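You operate a simulated robot arm through the tools that you are given. There is no shell and no other tool. Be economical: measure what you need, move in short steps, check, and stop when the job is done.

You run a simulated robot arm. Do the job below in one go: nothing can be reset, and whatever is moved stays where it is left.

TASK
Level the white cart with its jack.
Fine: lay the level on the cart's top by the brake; free the lock, bubble to the middle, lock it again.
Where things are to end (x, y in the base frame): cart level within 0.06 m of [0.66, 0.42].

The check looks at the end state, three seconds after you hand in, the way a careful person would. Anything else that was tipped, shoved, dropped, spilled or broken makes it a failure.

THE ROBOT
A 7-joint arm with a two-finger parallel gripper, fixed in place. Base frame: the origin is at the foot of the arm, x ahead of it, y to its left, z up. Lengths are in m, angles in rad, forces in N, time in s.
Its first joint turns from -2.897 to 2.897 rad. Payload 4.4 kg.
Tool frame: the origin (TCP) lies between the finger pads and is the grasp point; the fingertips stand 0.023 m ahead of it; z points along the fingers, y is the line along which they close. The gripper opens to 0.094 m. The fingers are 0.038 m wide and 0.01 m thick; the gripper's body (0.054 by 0.096 m) begins 0.039 m behind the TCP.
Orientation is that of the tool frame in the base frame, as [roll, pitch, yaw] about the fixed x, y, z axes, in that order (R = Rz(yaw) Ry(pitch) Rx(roll)). With the fingers straight down and closing along the base's y, the tool's x points along the base's -x, its y along +y and its z along -z.

THE INTERFACE
- The arm moves only by the tool apply_moves. Its argument "motion" is a list of rows, each an object (a shift or turn left out is 0, a gripper value left out holds the last) with "delta_pos": the shift along the tool's x, y, z in m, a list of three; "rotation": the turn, a rotation vector about the tool's x, y, z in degrees, a list of three; "grip": the closure in counts, from 0 (fully open) to 255 (shut). In form: [{"delta_pos": [dx, dy, dz], "rotation": [ax, ay, az], "grip": grip}, ...]. A call has 1 to 12 rows; each row shifts and turns the commanded pose from where the row before left it, along the tool's axes as they then stand. A row lasts 0.2 s, in which the tool goes at most 0.05 m and 0.15 rad; a call with a longer step from one row to the next is refused whole, and so is a gripper value outside its range. Where a pose cannot be reached the arm comes as near as it can. A force on the tool above 40 N (or 10 N above the force at the start of the call, whichever is more), or a blocked arm, ends the call early, and 0.2 s more pass. The fingers move at their own pace (about 0.072 m/s each) and stop on an object; they squeeze with about 28 N. The grip force told is the motor's: it shows also when the fingers shut on nothing. Time passes only in rows, and 0.2 s behind the last, so rows that do not move let the fingers close. It gives the time, the measured TCP pose, the force on the tool (base axes), the opening and the grip force at its end, in the units of the frame above (readings bear some noise), with the torque about the TCP (base axes, N m) and any sound that the robot's microphone picked up.
- Cameras (640 x 400 px; columns grow to the right, rows downward): "scene" is fixed at [0.0414, -0.6447, 1.0379]; the picture's right is [0.82, -0.58, 0.00], its down [-0.13, -0.18, -0.98] and it looks along [0.56, 0.80, -0.22] (base axes); focal length 367 px, centre (320, 200). "wrist" rides on the gripper at [0.086, 0.016, -0.075] in the tool frame; the picture's right is [-0.18, 0.98, 0.00], its down [-0.58, -0.11, -0.81] and it looks along [-0.79, -0.15, 0.59] (tool axes); focal length 243 px, centre (320, 200).
- camera(camera): a new picture of that camera. The clock stands still meanwhile.
- point_at(camera, pixels): for up to 12 pixels [column, row] of the newest picture of that camera ("zoom" is the newest enlarged one), the place [x, y, z] in the base frame of the surface seen there, good to about 0.002 m, but the place of the scene camera against the robot may be out by one fixed shift of up to 0.025 m in any direction. The clock stands still meanwhile.
- inspect(camera, box): a new picture of the part [left, top, right, bottom] of that camera's present view, enlarged. The clock stands still meanwhile.
- finish_job(): hands the job in; it is judged then, once.

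Keep the steps short. Do not move on a guess: measure, check each grasp and each placing, and mend mistakes. In all there are 80 turns and 46 pictures (those below and enlarged ones count). Leave the gripper open and the arm clear of the work at the hand-in unless told otherwise, and finish with a single line.

The tools are called after ">>>" as name(argument=value, ...) on one line, values as JSON. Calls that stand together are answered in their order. apply_moves: Moves the arm, as the interface text tells. Its arguments: {"type":"object","properties":{"motion":{"type":"array","items":{"type":"object","properties":{"delta_pos":{"type":"array","items":{"type":"number"}},"rotation":{"type":"array","items":{"type":"number"}},"grip":{"type":"number"}}}}},"required":["motion"]} The other tools are called the same way: camera (camera) takes a picture; point_at (camera, pixels) gives the place of the surface under pixels of a picture; inspect (camera, box) takes an enlarged picture of a part of a camera's view; finish_job () hands the job in.

At the start:

```text
t: 0.0
tool_pos: [0.685, 0.1562, 1.0973]
ee_rot: [-3.141, 0.0, 3.141]
force: [0.5, -0.8, 1.1]
torque: [-0.03, -0.01, -0.03]
grip_width: 0.094
finger_force: 0.0
```

scene: 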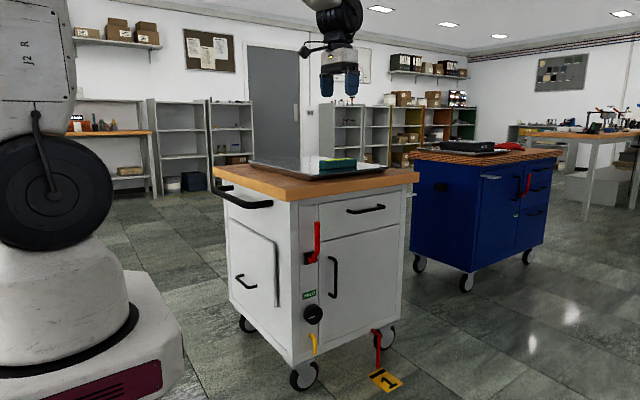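
wrist: 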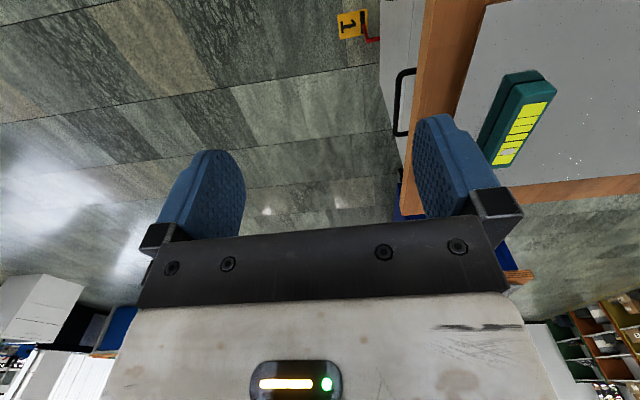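

I see the white cart with a level (green/yellow) on a tray, a red lever, a black knob and a yellow pedal. I'll enlarge the cart's front and its top.

>>> inspect(camera="scene", box=[280, 200, 420, 395])

>>> inspect(camera="scene", box=[200, 130, 430, 220])

>>> point_at(camera="scene", pixels=[[317, 225], [308, 258], [309, 294], [313, 313], [315, 340], [323, 163], [355, 163], [250, 162], [310, 179], [385, 167], [215, 172], [300, 200]])

```text
2.05 times, centred on (350, 298) of scene
```

zoom: 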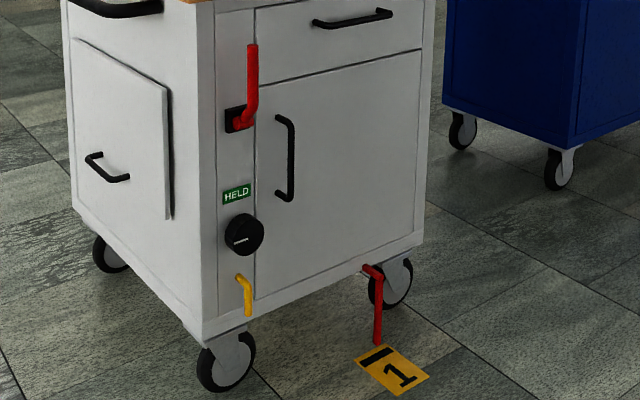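

```text
2.78 times, centred on (315, 175) of scene
```

zoom: 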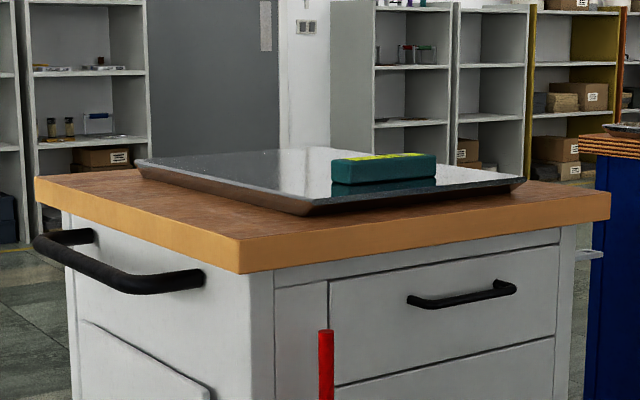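

```text
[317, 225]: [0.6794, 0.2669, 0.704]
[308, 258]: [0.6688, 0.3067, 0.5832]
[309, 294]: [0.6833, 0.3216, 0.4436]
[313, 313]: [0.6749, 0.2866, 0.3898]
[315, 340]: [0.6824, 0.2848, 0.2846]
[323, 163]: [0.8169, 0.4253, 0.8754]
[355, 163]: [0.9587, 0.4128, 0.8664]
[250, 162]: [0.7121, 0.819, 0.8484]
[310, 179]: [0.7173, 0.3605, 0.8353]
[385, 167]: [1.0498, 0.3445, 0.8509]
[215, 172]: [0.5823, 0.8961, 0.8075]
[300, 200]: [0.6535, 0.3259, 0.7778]
```

Next I'll measure the top, the tray, the level and the front face from a sharper view.

>>> inspect(camera="scene", box=[210, 140, 330, 215])

>>> inspect(camera="scene", box=[285, 210, 365, 260])

>>> inspect(camera="scene", box=[270, 280, 350, 360])

>>> point_at(camera="scene", pixels=[[297, 183], [230, 171], [225, 176], [417, 178], [286, 190], [360, 186], [300, 240], [395, 240], [310, 330], [375, 340], [318, 310], [250, 240]])

```text
5.33 times, centred on (270, 178) of scene
```

zoom: 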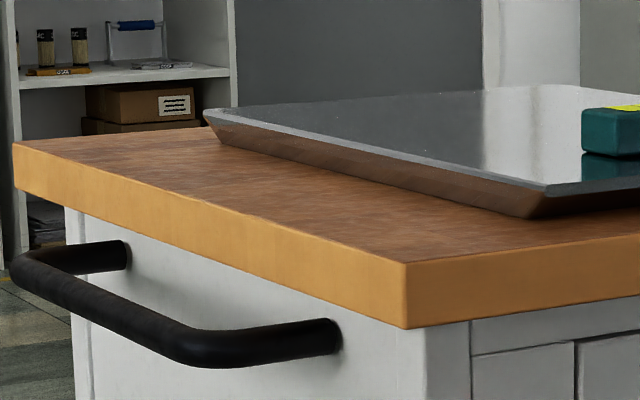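

```text
8.00 times, centred on (325, 235) of scene
```

zoom: 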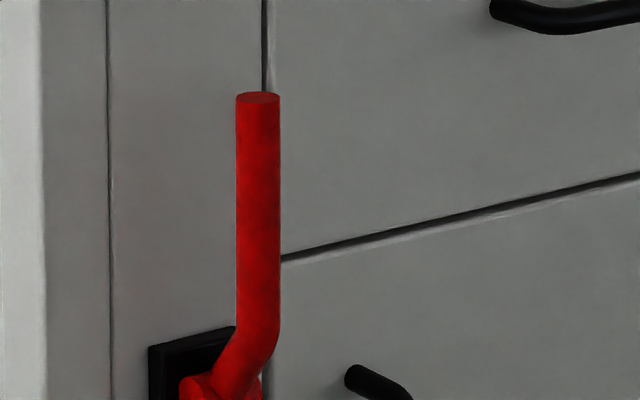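

```text
5.00 times, centred on (310, 320) of scene
```

zoom: 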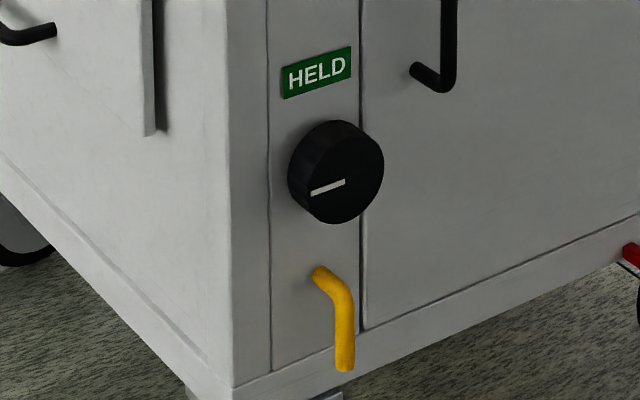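

```text
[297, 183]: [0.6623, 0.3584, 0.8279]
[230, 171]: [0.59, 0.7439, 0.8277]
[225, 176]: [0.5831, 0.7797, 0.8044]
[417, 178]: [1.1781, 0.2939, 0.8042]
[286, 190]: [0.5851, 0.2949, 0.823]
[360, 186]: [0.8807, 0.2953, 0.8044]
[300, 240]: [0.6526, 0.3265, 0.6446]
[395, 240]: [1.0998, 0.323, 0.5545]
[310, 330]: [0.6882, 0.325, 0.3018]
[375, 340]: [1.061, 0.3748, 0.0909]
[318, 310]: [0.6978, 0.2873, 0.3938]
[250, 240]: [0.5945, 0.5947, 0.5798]
```

The cart is square with the base: left edge x≈0.584, front edge y≈0.295, top z≈0.827. I'll check the scene camera's shift with the wrist view, on the level and the top edges.

>>> point_at(camera="wrist", pixels=[[553, 88], [524, 105], [500, 160], [540, 74], [515, 75], [488, 4], [460, 100], [430, 30], [600, 60], [384, 40], [600, 190], [410, 80]])

>>> inspect(camera="scene", box=[300, 140, 420, 215])

>>> point_at(camera="zoom", pixels=[[102, 118], [110, 70], [255, 90], [300, 100], [304, 70], [70, 165], [35, 180], [450, 185], [600, 150], [350, 130]])

```text
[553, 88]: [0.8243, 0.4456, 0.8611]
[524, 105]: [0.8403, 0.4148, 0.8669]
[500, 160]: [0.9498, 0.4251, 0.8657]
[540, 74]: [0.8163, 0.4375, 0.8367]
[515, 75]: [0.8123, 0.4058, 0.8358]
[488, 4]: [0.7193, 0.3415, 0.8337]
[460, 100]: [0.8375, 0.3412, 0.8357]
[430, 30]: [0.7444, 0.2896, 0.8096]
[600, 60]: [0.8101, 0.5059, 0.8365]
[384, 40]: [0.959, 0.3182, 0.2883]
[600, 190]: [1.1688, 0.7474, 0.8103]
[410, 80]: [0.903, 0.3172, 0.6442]
```

```text
5.33 times, centred on (360, 178) of scene
```

zoom: 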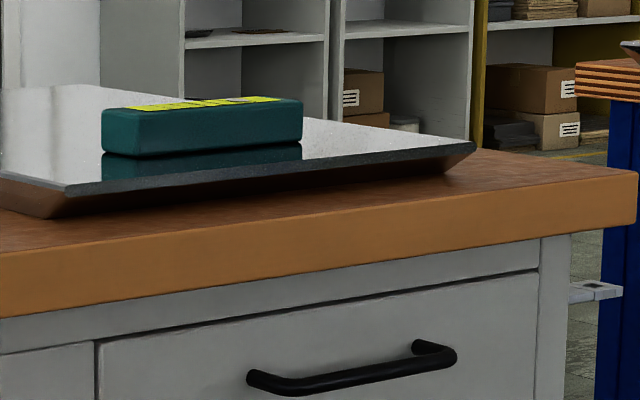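

```text
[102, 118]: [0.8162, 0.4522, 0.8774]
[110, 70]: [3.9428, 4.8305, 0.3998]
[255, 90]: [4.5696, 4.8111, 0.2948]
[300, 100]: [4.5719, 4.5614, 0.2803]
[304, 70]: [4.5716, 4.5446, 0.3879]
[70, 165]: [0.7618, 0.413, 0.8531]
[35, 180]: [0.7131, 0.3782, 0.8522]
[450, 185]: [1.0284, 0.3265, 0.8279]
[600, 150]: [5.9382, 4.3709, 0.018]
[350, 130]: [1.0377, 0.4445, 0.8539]
```

The wrist view puts the tray surface at z≈0.836 and the wood at about 0.81, so the scene view reads ~15 mm high. The strip left of the tray (x 0.58–0.71) is bare wood. I'll move over it for a closer look, with tool shift (+0.065, +0.244, 0).

>>> apply_moves(motion=[{"delta_pos": [0.011, 0.041, 0]}, {"delta_pos": [0.011, 0.041, 0]}, {"delta_pos": [0.011, 0.041, 0]}, {"delta_pos": [0.011, 0.041, 0]}, {"delta_pos": [0.011, 0.04, 0]}, {"delta_pos": [0.01, 0.04, 0]}])

>>> camera(camera="wrist")

```text
t: 1.4
tool_pos: [0.6189, 0.3998, 1.0972]
ee_rot: [-3.141, 0.001, 3.139]
force: [-0.1, 0.6, 0.2]
torque: [0.01, -0.04, 0.0]
grip_width: 0.0939
finger_force: 0.0
```

```text
37 pictures are left
```

wrist: 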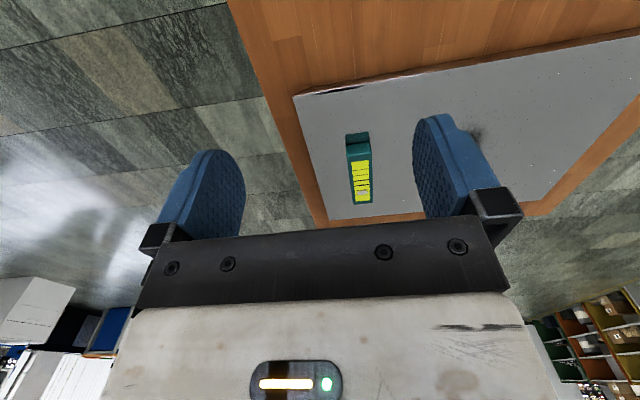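

The tray, level and strip are in view. I'll measure them and enlarge the level.

>>> inspect(camera="wrist", box=[310, 110, 410, 220])

>>> point_at(camera="wrist", pixels=[[351, 157], [369, 156], [355, 202], [371, 200], [347, 138], [368, 135], [296, 97], [630, 40], [250, 20], [500, 20], [300, 40], [318, 205]])

>>> point_at(camera="zoom", pixels=[[300, 200], [320, 150], [400, 330]])

```text
3.64 times, centred on (360, 165) of wrist
```

zoom: 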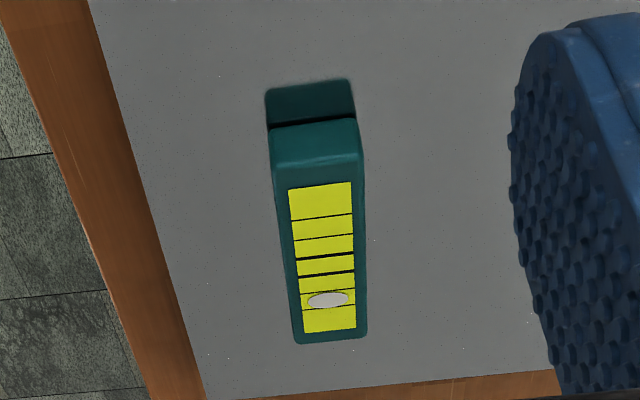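

```text
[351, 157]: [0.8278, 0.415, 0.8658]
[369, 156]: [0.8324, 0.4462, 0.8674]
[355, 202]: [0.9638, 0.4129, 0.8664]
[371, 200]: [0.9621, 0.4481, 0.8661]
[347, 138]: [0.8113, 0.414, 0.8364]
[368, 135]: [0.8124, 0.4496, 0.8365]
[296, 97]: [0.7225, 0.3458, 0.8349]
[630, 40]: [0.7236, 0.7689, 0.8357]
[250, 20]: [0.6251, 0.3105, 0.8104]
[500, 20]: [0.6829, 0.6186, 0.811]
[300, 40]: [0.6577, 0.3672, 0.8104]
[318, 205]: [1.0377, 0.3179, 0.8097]
```

```text
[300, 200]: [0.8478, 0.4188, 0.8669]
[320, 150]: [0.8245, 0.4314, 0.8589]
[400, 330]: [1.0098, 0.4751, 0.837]
```

The level lies along x, x 0.81–0.97, y 0.412–0.449, top z≈0.866, on the tray at 0.836. Its bubble is off toward the +x end. I'll go above its middle (0.891, 0.431).

>>> apply_moves(motion=[{"delta_pos": [-0.039, 0.0045, 0.018]}, {"delta_pos": [-0.039, 0.0045, 0.018]}, {"delta_pos": [-0.039, 0.0045, 0.018]}, {"delta_pos": [-0.039, 0.0045, 0.018]}, {"delta_pos": [-0.039, 0.0045, 0.018]}, {"delta_pos": [-0.039, 0.0045, 0.018]}, {"delta_pos": [-0.038, 0.004, 0.018]}, {}])

>>> camera(camera="wrist")

>>> inspect(camera="scene", box=[300, 100, 420, 200])

```text
t: 3.2
tool_pos: [0.8917, 0.4303, 0.9719]
ee_rot: [-3.141, -0.001, -3.141]
force: [-0.9, -0.7, 0.3]
torque: [0.02, 0.0, -0.01]
grip_width: 0.0941
finger_force: 0.1
```

```text
35 pictures are left
```

wrist: 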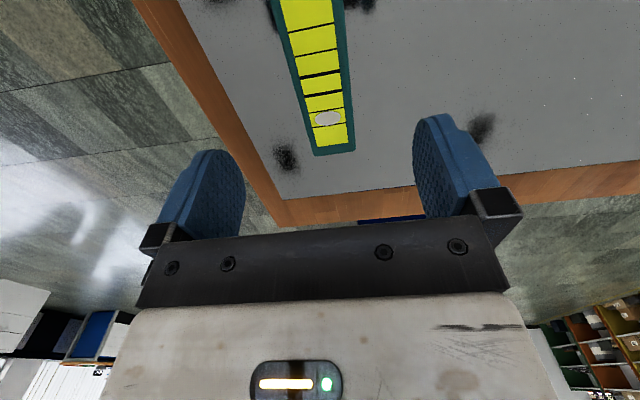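

```text
4.00 times, centred on (360, 150) of scene
```

zoom: 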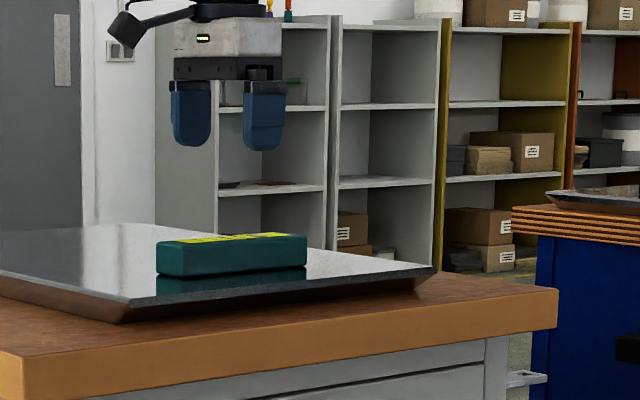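

The fingers straddle the level. I'll go down 0.105 to TCP z≈0.867, close, and hold.

>>> apply_moves(motion=[{"delta_pos": [0, 0, 0.04]}, {"delta_pos": [0, 0, 0.035]}, {"delta_pos": [0, 0, 0.02]}, {"delta_pos": [0, 0, 0.01]}, {"grip": 255}, {}, {}, {}, {}])

```text
t: 5.2
tool_pos: [0.8906, 0.4307, 0.8662]
ee_rot: [3.141, 0.001, 3.14]
force: [0.4, 0.3, -0.1]
torque: [0.02, 0.0, -0.03]
grip_width: 0.0439
finger_force: 28.1
```

Gripped (opening 0.044, 28 N). I'll lift 0.06 and carry the level back to x≈0.632, y≈0.42.

>>> apply_moves(motion=[{"delta_pos": [0, 0, -0.03]}, {"delta_pos": [0, 0, -0.035]}, {"delta_pos": [0.037, -0.0015, 0]}, {"delta_pos": [0.037, -0.0015, 0]}, {"delta_pos": [0.037, -0.0015, 0]}, {"delta_pos": [0.037, -0.0015, 0]}, {"delta_pos": [0.037, -0.0015, 0]}, {"delta_pos": [0.037, -0.0015, 0]}, {"delta_pos": [0.037, -0.0015, 0]}, {}])

>>> inspect(camera="scene", box=[200, 110, 350, 210])

>>> camera(camera="wrist")

```text
t: 7.4
tool_pos: [0.6329, 0.4204, 0.9318]
ee_rot: [-3.141, -0.001, 3.14]
force: [-0.1, -0.7, -1.7]
torque: [0.03, 0.02, 0.03]
grip_width: 0.0436
finger_force: 27.9
```

```text
4.00 times, centred on (275, 160) of scene
```

zoom: 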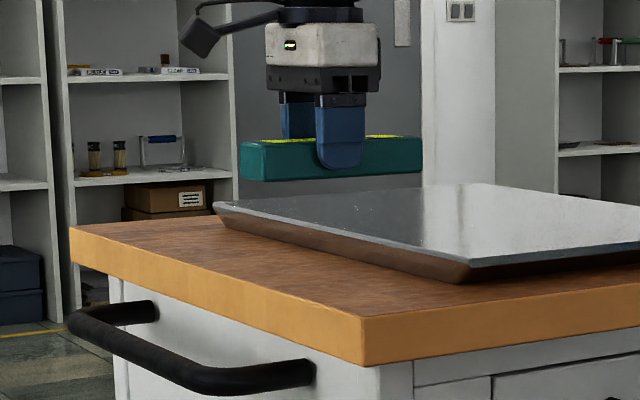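

```text
32 pictures are left
```

wrist: 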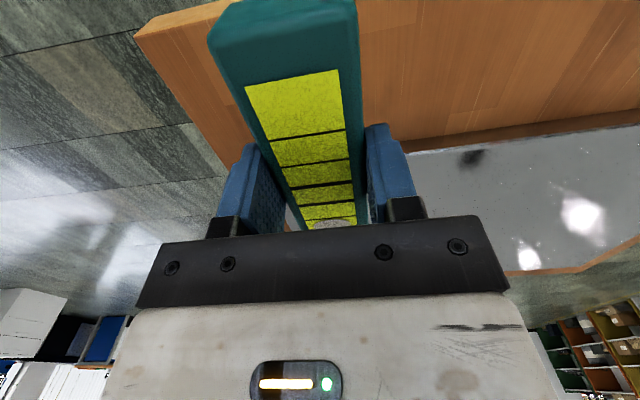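

The wood's left corner shows at about (140,38). I'll measure it, the tray rim (450,148) and the level's near end.

>>> point_at(camera="wrist", pixels=[[145, 40], [215, 8], [180, 50], [412, 150], [600, 128], [225, 60], [345, 50], [380, 100], [500, 60]])

>>> point_at(camera="zoom", pixels=[[245, 165], [418, 155], [362, 318], [362, 330], [466, 268], [222, 206], [430, 230]])

```text
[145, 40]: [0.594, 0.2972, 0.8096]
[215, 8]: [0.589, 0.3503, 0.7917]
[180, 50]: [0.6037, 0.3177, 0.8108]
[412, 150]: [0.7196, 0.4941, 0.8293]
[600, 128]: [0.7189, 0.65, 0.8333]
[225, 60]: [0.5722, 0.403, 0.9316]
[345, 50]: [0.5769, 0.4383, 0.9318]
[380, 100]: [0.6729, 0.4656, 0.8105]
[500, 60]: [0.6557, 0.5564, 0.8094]
```

```text
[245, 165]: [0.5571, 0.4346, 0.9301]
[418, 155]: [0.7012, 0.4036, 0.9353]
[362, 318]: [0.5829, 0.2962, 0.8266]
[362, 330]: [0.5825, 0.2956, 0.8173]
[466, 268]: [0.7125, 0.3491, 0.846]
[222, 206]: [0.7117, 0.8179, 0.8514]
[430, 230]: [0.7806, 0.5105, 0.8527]
```

The wood runs x 0.589 to the tray rim at 0.72, z 0.810. I'll lower the level to TCP z≈0.841 in small steps.

>>> apply_moves(motion=[{"delta_pos": [0, 0, 0.04]}, {"delta_pos": [0, 0, 0.03]}, {"delta_pos": [0, 0, 0.012]}, {"delta_pos": [0, 0, 0.006]}, {"delta_pos": [0, 0, 0.002]}, {}])

```text
t: 8.8
tool_pos: [0.6318, 0.4213, 0.8419]
ee_rot: [-3.142, 0.0, 3.141]
force: [-0.1, -0.4, -1.7]
torque: [0.02, 0.02, 0.05]
grip_width: 0.0439
finger_force: 27.9
```

Force still shows only the level's own weight (−1.7 N), so it isn't touching yet. I'll creep down 1 mm at a time.

>>> apply_moves(motion=[{"delta_pos": [0, 0, 0.001]}, {"delta_pos": [0, 0, 0.001]}, {}])

```text
t: 9.6
tool_pos: [0.6327, 0.4214, 0.8403]
ee_rot: [3.141, 0.003, -3.141]
force: [-4.8, -2.9, 14.1]
torque: [-0.18, 0.67, 0.06]
grip_width: 0.0435
finger_force: 27.9
```

Contact (14 N up). I'll release, rise straight up, then look.

>>> apply_moves(motion=[{"delta_pos": [0, 0, -0.001], "grip": 0}, {}, {}, {"delta_pos": [0, 0, -0.03]}, {"delta_pos": [0, 0, -0.05]}, {"delta_pos": [0.02, 0, -0.045]}, {"delta_pos": [0.04, 0, -0.03]}, {"delta_pos": [0.045, 0, 0]}, {}])

>>> camera(camera="wrist")

>>> inspect(camera="wrist", box=[260, 0, 400, 90])

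```text
t: 11.6
tool_pos: [0.5264, 0.4212, 0.9962]
ee_rot: [3.141, 0.0, 3.14]
force: [0.4, 0.7, 0.1]
torque: [0.03, 0.0, 0.03]
grip_width: 0.094
finger_force: 0.0
```

```text
31 pictures are left
```

wrist: 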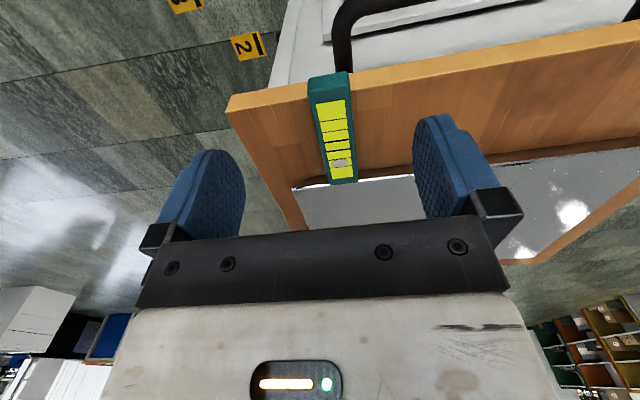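

```text
4.44 times, centred on (330, 45) of wrist
```

zoom: 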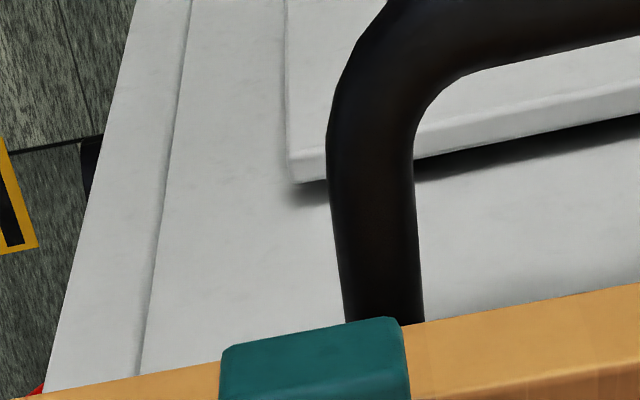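

The level lies flat on the wood, overhanging the edge a little. I'll enlarge the vial.

>>> inspect(camera="wrist", box=[290, 70, 390, 190])

>>> point_at(camera="wrist", pixels=[[313, 100], [348, 98], [333, 180], [355, 178], [320, 82], [340, 160]])

```text
3.33 times, centred on (340, 130) of wrist
```

zoom: 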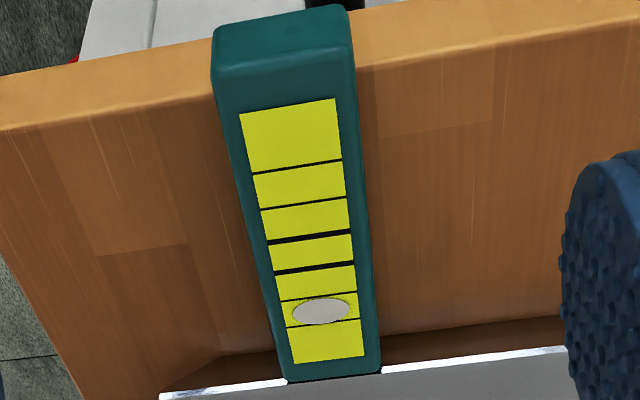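

```text
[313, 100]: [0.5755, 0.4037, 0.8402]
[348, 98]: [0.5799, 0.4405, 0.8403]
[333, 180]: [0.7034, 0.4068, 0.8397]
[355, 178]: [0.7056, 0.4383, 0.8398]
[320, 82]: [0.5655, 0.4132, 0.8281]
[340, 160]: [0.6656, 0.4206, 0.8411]
```

Bubble sits about 2.5 marks off, toward +x, and the level is at (0.634, 0.421), in place. Now I back off in −y to the front of the cart to study the controls.

>>> apply_moves(motion=[{"delta_pos": [-0.01, -0.045, 0]}, {"delta_pos": [-0.01, -0.045, 0]}, {"delta_pos": [-0.01, -0.045, 0]}, {"delta_pos": [-0.01, -0.045, 0]}, {"delta_pos": [-0.01, -0.045, 0]}, {"delta_pos": [-0.01, -0.045, 0]}, {"delta_pos": [-0.01, -0.045, 0]}, {"delta_pos": [-0.01, -0.045, 0]}, {"delta_pos": [-0.01, -0.045, 0]}, {"delta_pos": [-0.01, -0.045, 0]}])

>>> apply_moves(motion=[{"rotation": [0, 0, 8.2]}, {"rotation": [0, 0, 8.2]}, {"rotation": [0, 0, 8.2]}, {"rotation": [0, 0, 8.2]}, {"rotation": [0, 0, 8.2]}, {"rotation": [0, 0, 8.2]}, {"rotation": [0, 0, 8.2]}, {"rotation": [0, 0, 8.2]}, {"rotation": [0, 0, 8.2]}, {"rotation": [0, 0, 8.2]}, {"rotation": [0, 0, 8]}, {}])

>>> apply_moves(motion=[{"rotation": [0, 8.2, 0]}, {"rotation": [0, 8.2, 0]}, {"rotation": [0, 8.2, 0]}, {"rotation": [0, 8.2, 0]}, {"rotation": [0, 8.2, 0]}, {"rotation": [0, 8.2, 0]}, {"rotation": [0, 8.2, 0]}, {"rotation": [0, 8.2, 0]}, {"rotation": [0, 8.2, 0]}, {"rotation": [0, 8.2, 0]}, {"rotation": [0, 8, 0]}, {}])

```text
t: 13.8
tool_pos: [0.6275, -0.0292, 0.9969]
ee_rot: [3.141, 0.0, -3.141]
force: [0.7, 1.0, -0.4]
torque: [0.01, -0.01, -0.02]
grip_width: 0.0939
finger_force: 0.1
```

```text
t: 16.4
tool_pos: [0.6274, -0.029, 0.9956]
ee_rot: [3.141, -0.001, 1.57]
force: [0.4, 0.4, -0.3]
torque: [-0.01, 0.0, 0.01]
grip_width: 0.0939
finger_force: 0.0
```

```text
t: 19.0
tool_pos: [0.6258, -0.0305, 0.996]
ee_rot: [0.089, -1.569, -1.66]
force: [-0.1, 0.3, 0.2]
torque: [0.01, 0.0, -0.02]
grip_width: 0.0943
finger_force: 0.0
```

The tool now points along +y with its x up. I'll take a wrist picture.

>>> camera(camera="wrist")

>>> inspect(camera="scene", box=[350, 300, 450, 400])

```text
28 pictures are left
```

wrist: 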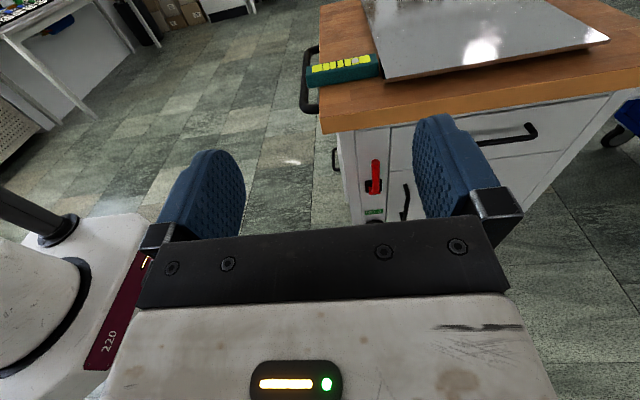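

```text
4.00 times, centred on (400, 350) of scene
```

zoom: 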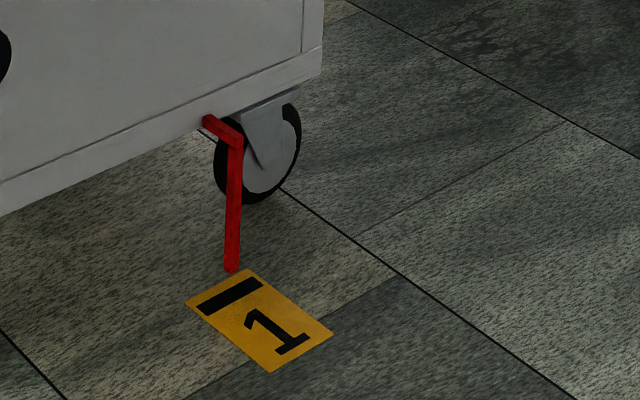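

The red pointer at the caster marks floor tag 1, so the cart's parking place must not shift. I'll come nearer the front panel to study the red lever, knob and yellow lever.

>>> apply_moves(motion=[{"delta_pos": [-0.04, 0.006, 0.01]}, {"delta_pos": [-0.04, 0.006, 0.01]}, {"delta_pos": [-0.04, 0.006, 0.01]}, {"delta_pos": [-0.04, 0.006, 0.01]}, {"delta_pos": [-0.04, 0.006, 0.01]}, {"delta_pos": [-0.04, 0.005, 0.01]}, {}])

>>> camera(camera="wrist")

```text
t: 20.6
tool_pos: [0.6636, 0.0312, 0.7564]
ee_rot: [-0.82, -1.57, -0.75]
force: [0.0, 1.0, 0.6]
torque: [-0.02, 0.03, 0.03]
grip_width: 0.0941
finger_force: 0.1
```

```text
26 pictures are left
```

wrist: 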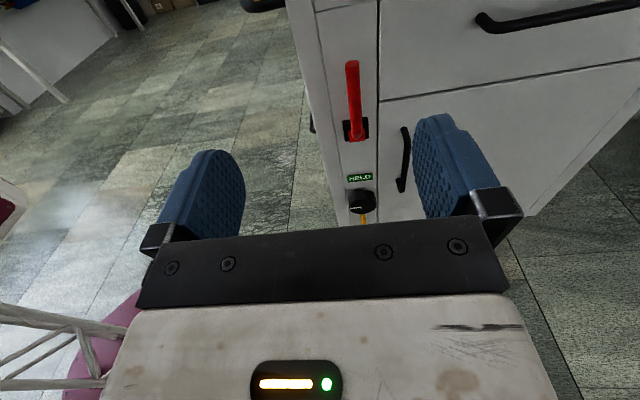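

Lever (353,95), sign (360,177), knob (361,200) and yellow lever (364,220) are all visible. I'll enlarge and measure.

>>> inspect(camera="wrist", box=[310, 50, 420, 230])

>>> point_at(camera="wrist", pixels=[[351, 65], [353, 90], [355, 130], [360, 130], [361, 178], [361, 200], [353, 198], [371, 203], [364, 220], [340, 150], [361, 210], [390, 105]])

```text
2.22 times, centred on (365, 140) of wrist
```

zoom: 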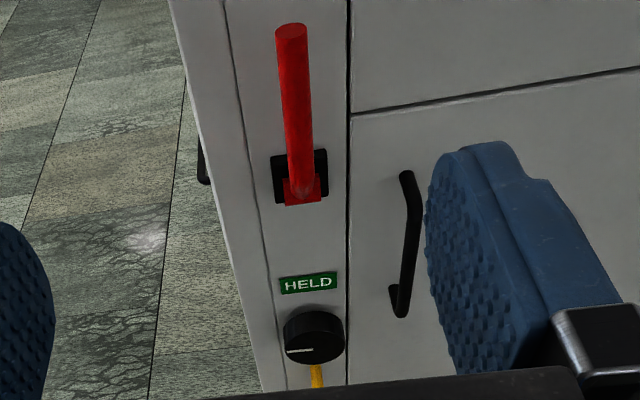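

```text
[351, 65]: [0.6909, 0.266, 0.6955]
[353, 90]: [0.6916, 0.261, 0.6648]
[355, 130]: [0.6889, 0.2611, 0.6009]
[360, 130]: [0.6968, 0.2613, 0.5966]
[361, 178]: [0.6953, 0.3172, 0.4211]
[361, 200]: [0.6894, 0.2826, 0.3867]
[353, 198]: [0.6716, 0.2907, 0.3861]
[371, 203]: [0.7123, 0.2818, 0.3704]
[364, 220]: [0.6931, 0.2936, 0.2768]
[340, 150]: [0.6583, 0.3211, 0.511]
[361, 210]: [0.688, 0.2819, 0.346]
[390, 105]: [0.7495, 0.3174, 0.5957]
```

I'll look closely at the lever's pivot and the yellow lever's pivot from the scene camera.

>>> inspect(camera="scene", box=[295, 245, 335, 270])

>>> inspect(camera="scene", box=[290, 325, 338, 360])

>>> inspect(camera="wrist", box=[335, 110, 375, 145])

```text
16.00 times, centred on (315, 258) of scene
```

zoom: 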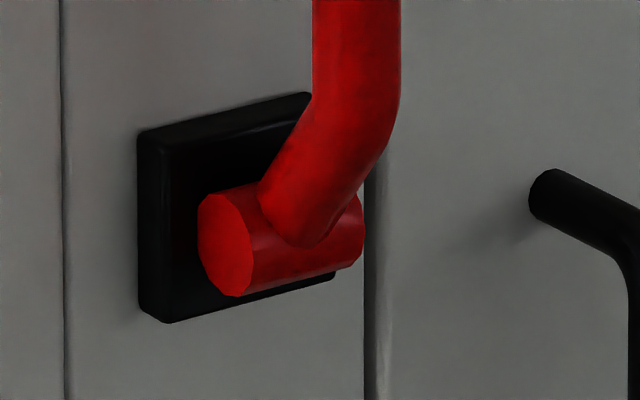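

```text
11.43 times, centred on (314, 342) of scene
```

zoom: 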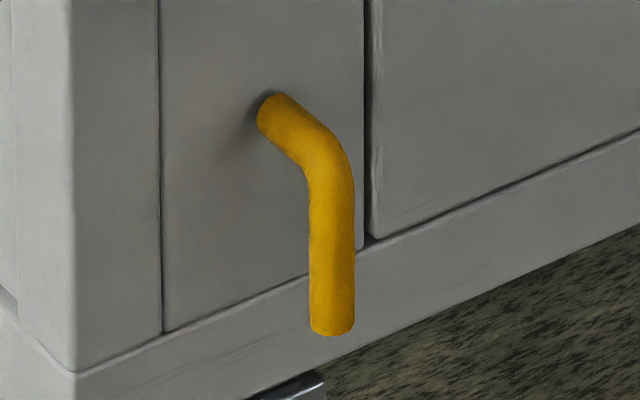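

```text
11.43 times, centred on (355, 128) of wrist
```

zoom: 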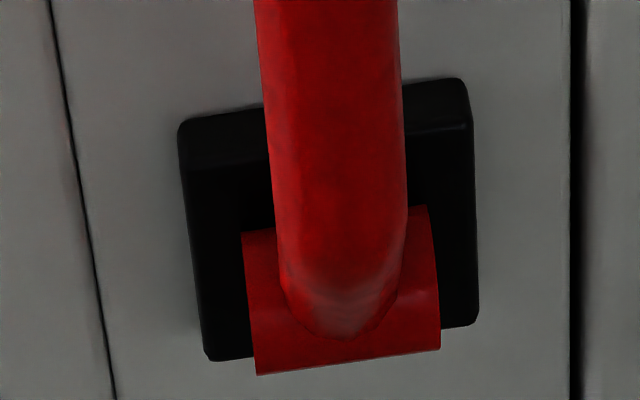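

The red lever hinges about x and is the brake (up, HELD). The yellow lever swings about a y-stem under the knob, so it looks like the jack's lock. I'll measure the yellow lever in the scene view; its shift against the wrist view is about (−0.011, +0.004, +0.017).

>>> point_at(camera="scene", pixels=[[314, 335], [316, 336.5], [319, 340], [318.7, 346], [318.7, 352], [318.5, 353.5], [310, 345], [313, 313], [306, 313], [320, 313], [313, 305], [313, 322]])

>>> inspect(camera="scene", box=[297, 285, 337, 330])

>>> point_at(camera="zoom", pixels=[[250, 230], [330, 250], [300, 280], [370, 250], [220, 250], [290, 200], [290, 320]])

```text
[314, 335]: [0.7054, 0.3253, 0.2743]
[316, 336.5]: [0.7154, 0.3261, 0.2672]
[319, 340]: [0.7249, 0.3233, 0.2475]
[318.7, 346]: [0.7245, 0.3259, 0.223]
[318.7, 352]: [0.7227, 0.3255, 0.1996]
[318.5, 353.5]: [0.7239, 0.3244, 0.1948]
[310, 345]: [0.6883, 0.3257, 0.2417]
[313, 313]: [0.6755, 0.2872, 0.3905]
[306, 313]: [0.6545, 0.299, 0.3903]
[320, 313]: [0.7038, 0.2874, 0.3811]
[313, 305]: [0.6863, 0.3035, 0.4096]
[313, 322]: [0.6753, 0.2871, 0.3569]
```

```text
8.89 times, centred on (317, 308) of scene
```

zoom: 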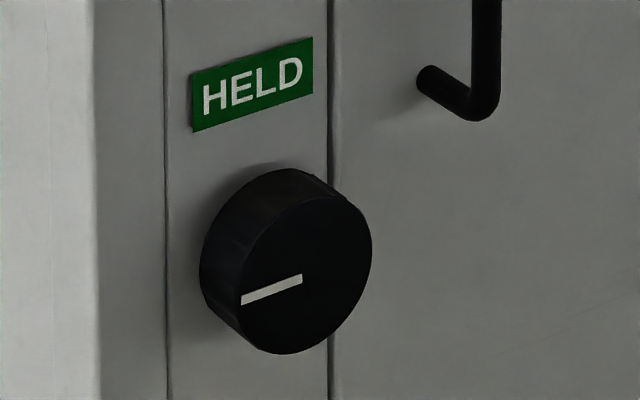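

```text
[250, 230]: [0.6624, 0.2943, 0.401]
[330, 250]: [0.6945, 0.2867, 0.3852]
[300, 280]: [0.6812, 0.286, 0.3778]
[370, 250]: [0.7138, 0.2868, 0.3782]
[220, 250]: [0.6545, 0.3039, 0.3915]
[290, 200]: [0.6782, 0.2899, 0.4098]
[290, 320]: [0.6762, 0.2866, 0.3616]
```

I misconverted the zoom pixels, so I'll re-zoom and measure directly on the yellow lever.

>>> inspect(camera="scene", box=[290, 325, 338, 360])

>>> point_at(camera="zoom", pixels=[[268, 110], [290, 115], [325, 165], [335, 200], [332, 250], [330, 310], [315, 250], [350, 250], [280, 140], [200, 200]])

```text
11.43 times, centred on (314, 342) of scene
```

zoom: 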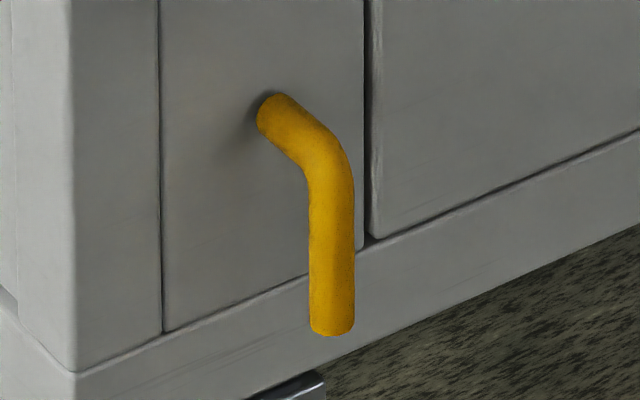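

```text
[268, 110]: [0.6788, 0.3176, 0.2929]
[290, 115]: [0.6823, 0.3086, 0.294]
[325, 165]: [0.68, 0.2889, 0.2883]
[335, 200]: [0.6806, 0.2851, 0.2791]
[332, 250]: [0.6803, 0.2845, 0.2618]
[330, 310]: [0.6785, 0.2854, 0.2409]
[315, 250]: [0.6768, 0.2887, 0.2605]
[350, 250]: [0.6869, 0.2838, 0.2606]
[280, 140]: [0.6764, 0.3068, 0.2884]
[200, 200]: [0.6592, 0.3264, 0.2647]
```

True lever position (corrected): rod at x≈0.692, y≈0.288, hanging z 0.22–0.27, with its pivot about z 0.273. I'll go down in front of it at y≈0.03 first.

>>> apply_moves(motion=[{"delta_pos": [-0.046, 0.0026, 0]}, {"delta_pos": [-0.046, 0.0026, 0]}, {"delta_pos": [-0.046, 0.0026, 0]}, {"delta_pos": [-0.046, 0.0026, 0]}, {"delta_pos": [-0.046, 0.0026, 0]}, {"delta_pos": [-0.046, 0.0026, 0]}, {"delta_pos": [-0.046, 0.0026, 0]}, {"delta_pos": [-0.046, 0.0026, 0]}, {"delta_pos": [-0.046, 0.0026, 0]}, {"delta_pos": [-0.046, 0.0026, 0]}, {"delta_pos": [-0.048, 0.0026, 0]}, {}])

>>> camera(camera="wrist")

```text
t: 23.2
tool_pos: [0.689, 0.0306, 0.2473]
ee_rot: [-1.333, -1.57, -0.238]
force: [-0.1, 0.7, 0.6]
torque: [-0.02, -0.01, -0.04]
grip_width: 0.0939
finger_force: 0.0
```

```text
19 pictures are left
```

wrist: 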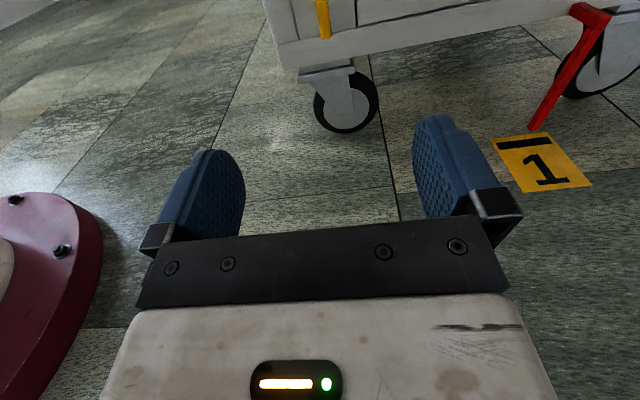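

The yellow rod shows at the top (323,20). I'll measure it from here, to confirm its true place.

>>> point_at(camera="wrist", pixels=[[320, 5], [323, 10], [323, 20], [325, 35], [328, 25], [319, 25], [300, 20]])

```text
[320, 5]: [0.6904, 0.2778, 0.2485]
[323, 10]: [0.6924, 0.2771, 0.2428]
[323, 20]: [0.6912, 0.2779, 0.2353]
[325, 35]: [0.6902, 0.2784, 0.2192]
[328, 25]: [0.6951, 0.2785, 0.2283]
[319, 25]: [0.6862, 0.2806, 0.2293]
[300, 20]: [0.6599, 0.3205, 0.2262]
```

Rod centre x≈0.691, y≈0.285, bottom at z 0.218. I'll advance the open fingers to straddle it at TCP (0.691, 0.281, 0.237) and close.

>>> apply_moves(motion=[{"delta_pos": [-0.01, 0.002, 0.04]}, {"delta_pos": [0, 0, 0.045]}, {"delta_pos": [0, 0, 0.045]}, {"delta_pos": [0, 0, 0.045]}, {"delta_pos": [0, 0, 0.045]}, {"delta_pos": [0, 0, 0.02]}, {"delta_pos": [0, 0, 0.01]}, {"grip": 255}, {}, {}, {}, {}])

```text
t: 25.8
tool_pos: [0.6915, 0.2823, 0.2362]
ee_rot: [-1.566, -1.57, -0.005]
force: [-12.2, 4.7, 8.7]
torque: [0.18, -0.4, 0.09]
grip_width: 0.0136
finger_force: 45.1
```

Rod held (opening 0.0136). I'll try swinging it about its stem, tip toward −x, by 16° first and read the force.

>>> apply_moves(motion=[{"delta_pos": [0.0004, -0.0056, 0], "rotation": [0, 0, 8]}, {"delta_pos": [0.0004, -0.0056, 0], "rotation": [0, 0, 8]}, {}])

```text
t: 26.2
tool_pos: [0.691, 0.28, 0.2387]
ee_rot: [-1.592, -1.444, 0.015]
force: [7.1, 4.6, -12.4]
torque: [-0.46, -1.84, -0.04]
grip_width: 0.0173
finger_force: 45.2
stopped in row 2: the force on the tool passed its limit at 51 N (the readings are from after the stop); the commanded pose is now the measured one
```

It resists toward −x: stopped, and the tip didn't move. I'll go back to upright and try toward +x.

>>> apply_moves(motion=[{"delta_pos": [-0.002, 0, 0], "rotation": [0, 0, -7]}, {"delta_pos": [0.0002, 0.0028, 0], "rotation": [0, 0, -4]}, {"delta_pos": [0.0002, 0.0028, 0], "rotation": [0, 0, -4]}, {"delta_pos": [0.0002, 0.0028, 0], "rotation": [0, 0, -4]}, {}])

```text
t: 26.9
tool_pos: [0.6945, 0.2807, 0.2387]
ee_rot: [1.565, -1.507, -3.138]
force: [-4.7, 1.2, 12.1]
torque: [-0.05, -0.08, 0.07]
grip_width: 0.0135
finger_force: 44.6
stopped in row 3: the force on the tool passed its limit at 43 N (the readings are from after the stop); the commanded pose is now the measured one
```

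It gave about 3 mm toward +x before the force stop. I'll try another small push that way.

>>> apply_moves(motion=[{"delta_pos": [0.0001, 0.0028, 0], "rotation": [0, 0, -4]}, {"delta_pos": [0.0002, 0.0028, 0], "rotation": [0, 0, -4]}, {}])

>>> inspect(camera="scene", box=[280, 280, 350, 360])

```text
t: 27.6
tool_pos: [0.6994, 0.2807, 0.2384]
ee_rot: [1.568, -1.368, -3.141]
force: [-6.5, 3.8, 10.4]
torque: [-0.11, -0.15, 0.02]
grip_width: 0.0135
finger_force: 44.9
stopped in row 3: the force on the tool passed its limit at 41 N (the readings are from after the stop); the commanded pose is now the measured one
```

```text
5.00 times, centred on (315, 320) of scene
```

zoom: 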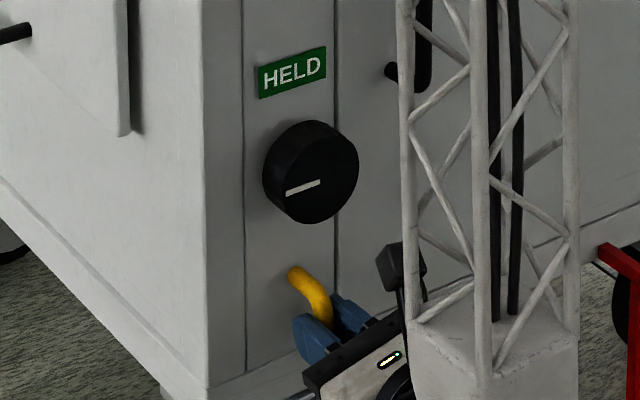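

The lever is turning (12° so far) and the sign still says HELD. Friction brings it near the force limit, so I'll continue in smaller steps with the turn leading the shift.

>>> apply_moves(motion=[{"delta_pos": [0, 0, 0], "rotation": [0, 0, -5]}, {"delta_pos": [0.0001, 0.002, 0], "rotation": [0, 0, -3]}, {"delta_pos": [0.0001, 0.002, 0], "rotation": [0, 0, -3]}, {"delta_pos": [0.0001, 0.002, 0], "rotation": [0, 0, -3]}, {"delta_pos": [0.0001, 0.002, 0], "rotation": [0, 0, -3]}, {"delta_pos": [0.0001, 0.002, 0], "rotation": [0, 0, -3]}])

```text
t: 28.2
tool_pos: [0.7022, 0.2815, 0.2396]
ee_rot: [1.574, -1.233, 3.135]
force: [6.1, 3.7, -9.5]
torque: [-0.02, 0.09, 0.02]
grip_width: 0.0137
finger_force: 45.0
stopped in row 3: the force on the tool passed its limit at 42 N (the readings are from after the stop); the commanded pose is now the measured one
```

19° now, and the data give a radius of about 0.033. I'll carry on with a matched arc.

>>> apply_moves(motion=[{"delta_pos": [0.0001, 0.0017, 0], "rotation": [0, 0, -3]}, {"delta_pos": [0.0001, 0.0017, 0], "rotation": [0, 0, -3]}, {"delta_pos": [0.0001, 0.0017, 0], "rotation": [0, 0, -3]}, {"delta_pos": [0.0001, 0.0017, 0], "rotation": [0, 0, -3]}, {"delta_pos": [0.0001, 0.0017, 0], "rotation": [0, 0, -3]}, {"delta_pos": [0.0001, 0.0017, 0], "rotation": [0, 0, -3]}, {"delta_pos": [0.0001, 0.0017, 0], "rotation": [0, 0, -3]}, {"delta_pos": [0.0001, 0.0017, 0], "rotation": [0, 0, -3]}])

```text
t: 30.0
tool_pos: [0.7133, 0.2808, 0.2458]
ee_rot: [1.572, -0.835, 3.136]
force: [5.3, 3.7, -10.7]
torque: [-0.12, 1.81, -0.09]
grip_width: 0.0138
finger_force: 44.5
stopped in row 8: the force on the tool passed its limit at 41 N (the readings are from after the stop); the commanded pose is now the measured one
```

Now 42°, and there is 1.8 N·m of residual torque, so perhaps an end stop. I'll check the sign.

>>> inspect(camera="scene", box=[280, 280, 350, 360])

>>> apply_moves(motion=[{"delta_pos": [0.0001, 0.0017, 0], "rotation": [0, 0, -3]}, {"delta_pos": [0.0001, 0.0017, 0], "rotation": [0, 0, -3]}, {"delta_pos": [0.0001, 0.0017, 0], "rotation": [0, 0, -3]}, {"delta_pos": [0.0001, 0.0017, 0], "rotation": [0, 0, -3]}])

```text
5.00 times, centred on (315, 320) of scene
```

zoom: 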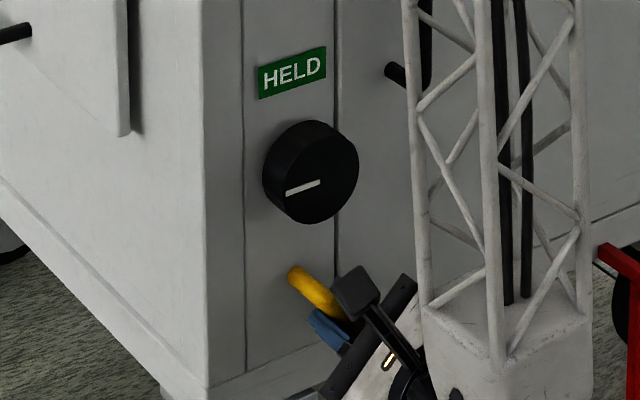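

```text
t: 30.9
tool_pos: [0.7125, 0.2805, 0.2472]
ee_rot: [1.575, -0.68, 3.138]
force: [4.6, 9.1, -8.6]
torque: [-0.11, 2.17, -0.04]
grip_width: 0.0201
finger_force: 45.4
stopped in row 4: the force on the tool passed its limit at 44 N (the readings are from after the stop); the commanded pose is now the measured one
```

The tip no longer moves and the fingers are being pried open, so that's the stop at ~42°. The sign still says HELD (the brake), so the yellow lever is the lock. I'll open, withdraw, and turn the tool upright again.

>>> apply_moves(motion=[{"grip": 0}, {}, {}, {"delta_pos": [0, 0, -0.03]}, {"delta_pos": [0, 0, -0.045]}, {"delta_pos": [0, 0, -0.045]}, {"rotation": [0, 0, 8.5]}, {"rotation": [0, 0, 8.5]}, {"rotation": [0, 0, 8.5]}, {"rotation": [0, 0, 8.5]}, {"rotation": [0, 0, 8.5]}, {"rotation": [0, 0, 8.5]}])

```text
t: 33.5
tool_pos: [0.7127, 0.1606, 0.2475]
ee_rot: [2.786, -1.568, 1.924]
force: [-0.5, -0.4, -0.4]
torque: [0.02, 0.0, -0.02]
grip_width: 0.0939
finger_force: 0.0
```

Now the knob: face centre (corrected) ≈ (0.6925, 0.283, 0.362), radius about 0.034, pointer toward −x. I'll line up in front and check the lever and the alignment.

>>> apply_moves(motion=[{"delta_pos": [0.04, -0.007, 0]}, {"delta_pos": [0.04, -0.007, 0]}, {"delta_pos": [0.0345, -0.0062, 0]}, {}])

>>> camera(camera="wrist")

>>> inspect(camera="scene", box=[280, 280, 350, 360])

```text
t: 34.5
tool_pos: [0.6917, 0.1614, 0.364]
ee_rot: [2.321, -1.568, 2.393]
force: [-0.1, 0.3, 0.2]
torque: [-0.02, 0.0, -0.01]
grip_width: 0.0941
finger_force: 0.2
```

```text
16 pictures are left
```

wrist: 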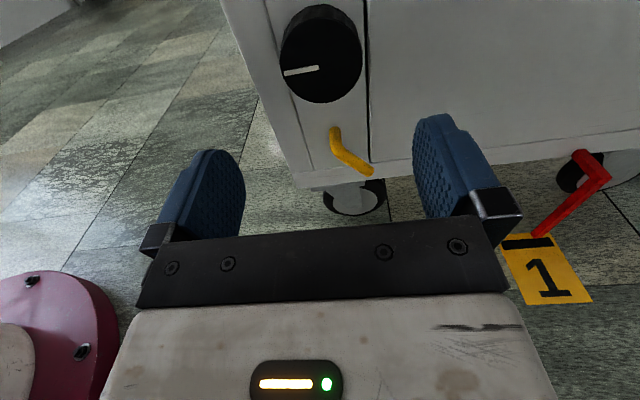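

```text
5.00 times, centred on (315, 320) of scene
```

zoom: 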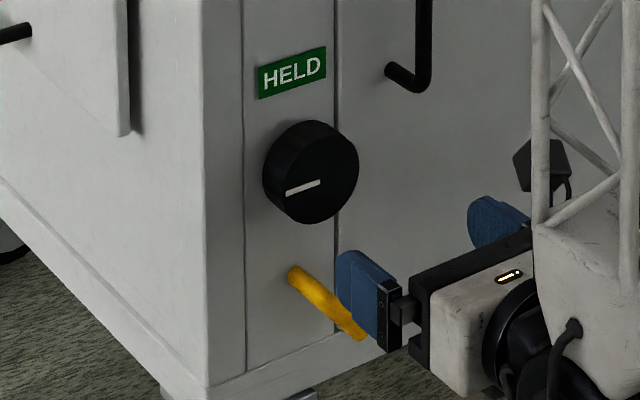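

The yellow lever stays swung out. I'll measure the knob face in this wrist view.

>>> point_at(camera="wrist", pixels=[[318, 68], [285, 72], [358, 55], [325, 22], [315, 100], [300, 92], [345, 92], [300, 40], [372, 170], [335, 130]])

```text
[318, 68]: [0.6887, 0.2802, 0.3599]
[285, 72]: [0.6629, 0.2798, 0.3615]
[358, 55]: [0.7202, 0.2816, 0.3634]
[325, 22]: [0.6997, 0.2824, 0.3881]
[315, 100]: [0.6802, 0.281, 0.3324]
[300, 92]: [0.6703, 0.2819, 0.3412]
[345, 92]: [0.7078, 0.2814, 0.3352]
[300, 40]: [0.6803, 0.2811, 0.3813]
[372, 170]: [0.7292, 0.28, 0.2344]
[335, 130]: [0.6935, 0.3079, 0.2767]
```

Knob centre ≈ (0.691, 0.281, 0.3605), radius ≈ 0.030. I'll advance to TCP y≈0.283 and grip it.

>>> apply_moves(motion=[{"delta_pos": [-0.0035, -0.0007, 0.04]}, {"delta_pos": [0, 0, 0.04]}, {"delta_pos": [0, 0, 0.03]}, {"delta_pos": [0, 0, 0.012]}, {"grip": 255}, {}, {}, {}, {}])

```text
t: 36.5
tool_pos: [0.692, 0.2842, 0.3585]
ee_rot: [2.207, -1.565, 2.503]
force: [17.9, 11.6, -10.0]
torque: [-0.23, 0.02, 0.1]
grip_width: 0.064
finger_force: 45.2
```

Knob gripped (opening 0.064) with some side load. I'll ease that by 1–2 mm and turn 24° clockwise (as seen from the front).

>>> apply_moves(motion=[{"delta_pos": [-0.0015, 0.002, 0.0]}, {"rotation": [0, 0, 6]}, {"rotation": [0, 0, 6]}, {"rotation": [0, 0, 6]}, {"rotation": [0, 0, 6]}, {}])

>>> inspect(camera="scene", box=[200, 130, 360, 380])

```text
t: 36.9
tool_pos: [0.6926, 0.2841, 0.3594]
ee_rot: [-1.67, -1.568, 0.099]
force: [-4.9, 3.8, 9.9]
torque: [0.4, -0.02, -0.81]
grip_width: 0.0639
finger_force: 45.3
stopped in row 2: the force on the tool passed its limit at 42 N (the readings are from after the stop); the commanded pose is now the measured one
```

```text
1.60 times, centred on (280, 255) of scene
```

zoom: 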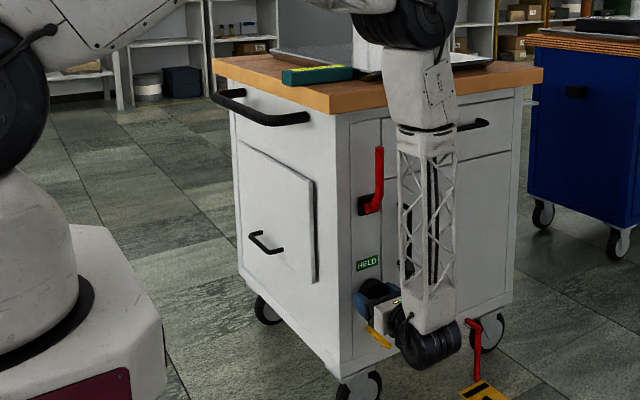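

Now I'll turn only, clockwise in 4° steps.

>>> apply_moves(motion=[{"rotation": [0, 0, 4]}, {"rotation": [0, 0, 4]}, {"rotation": [0, 0, 4]}, {"rotation": [0, 0, 4]}, {"rotation": [0, 0, 4]}, {}])

```text
t: 38.3
tool_pos: [0.6924, 0.2837, 0.3589]
ee_rot: [-1.57, -1.218, -0.001]
force: [-24.6, -4.9, 31.7]
torque: [-0.2, -0.06, -0.07]
grip_width: 0.0636
finger_force: 45.5
```

Turned 20° with little torque. I'll view the level from the scene camera to see whether the bubble reads from there.

>>> inspect(camera="scene", box=[265, 155, 305, 180])

```text
16.00 times, centred on (285, 168) of scene
```

zoom: 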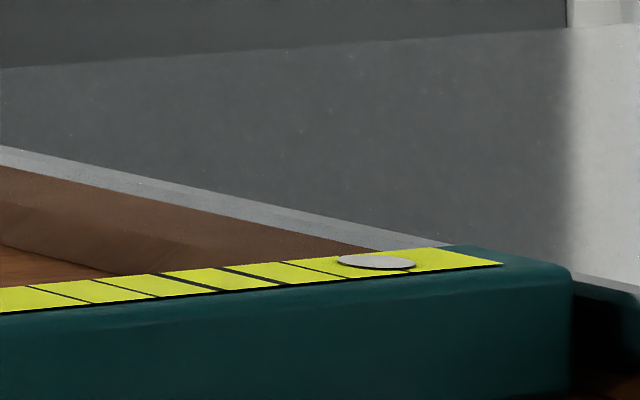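

The bubble is readable here: now about 2.4 marks off centre, compared with 2.1 before, so clockwise is the wrong way. I'll turn counterclockwise, first easing the side load.

>>> apply_moves(motion=[{"rotation": [0, 0, -5]}, {"rotation": [0, 0, -5]}, {"rotation": [0, 0, -5]}, {"rotation": [0, 0, -5]}, {"rotation": [0, 0, -5]}, {"rotation": [0, 0, -5]}, {"rotation": [0, 0, -5]}, {"rotation": [0, 0, -5]}, {"rotation": [0, 0, -5]}, {"rotation": [0, 0, -5]}, {"rotation": [0, 0, -5]}, {}])

>>> inspect(camera="scene", box=[265, 155, 305, 180])

```text
t: 40.9
tool_pos: [0.6929, 0.284, 0.3584]
ee_rot: [1.571, -0.959, 3.139]
force: [8.5, 3.3, 1.0]
torque: [0.38, 0.01, -0.3]
grip_width: 0.0639
finger_force: 45.0
```

```text
16.00 times, centred on (285, 168) of scene
```

zoom: 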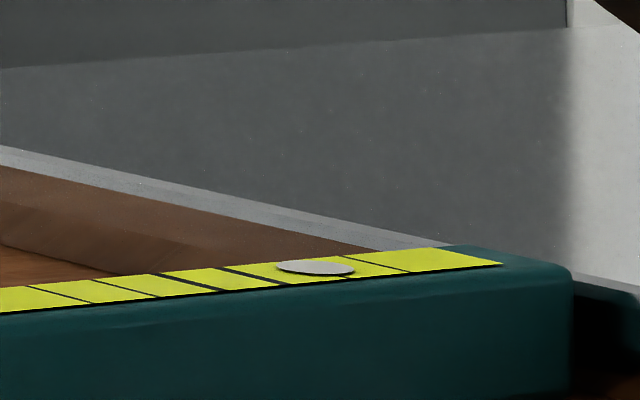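

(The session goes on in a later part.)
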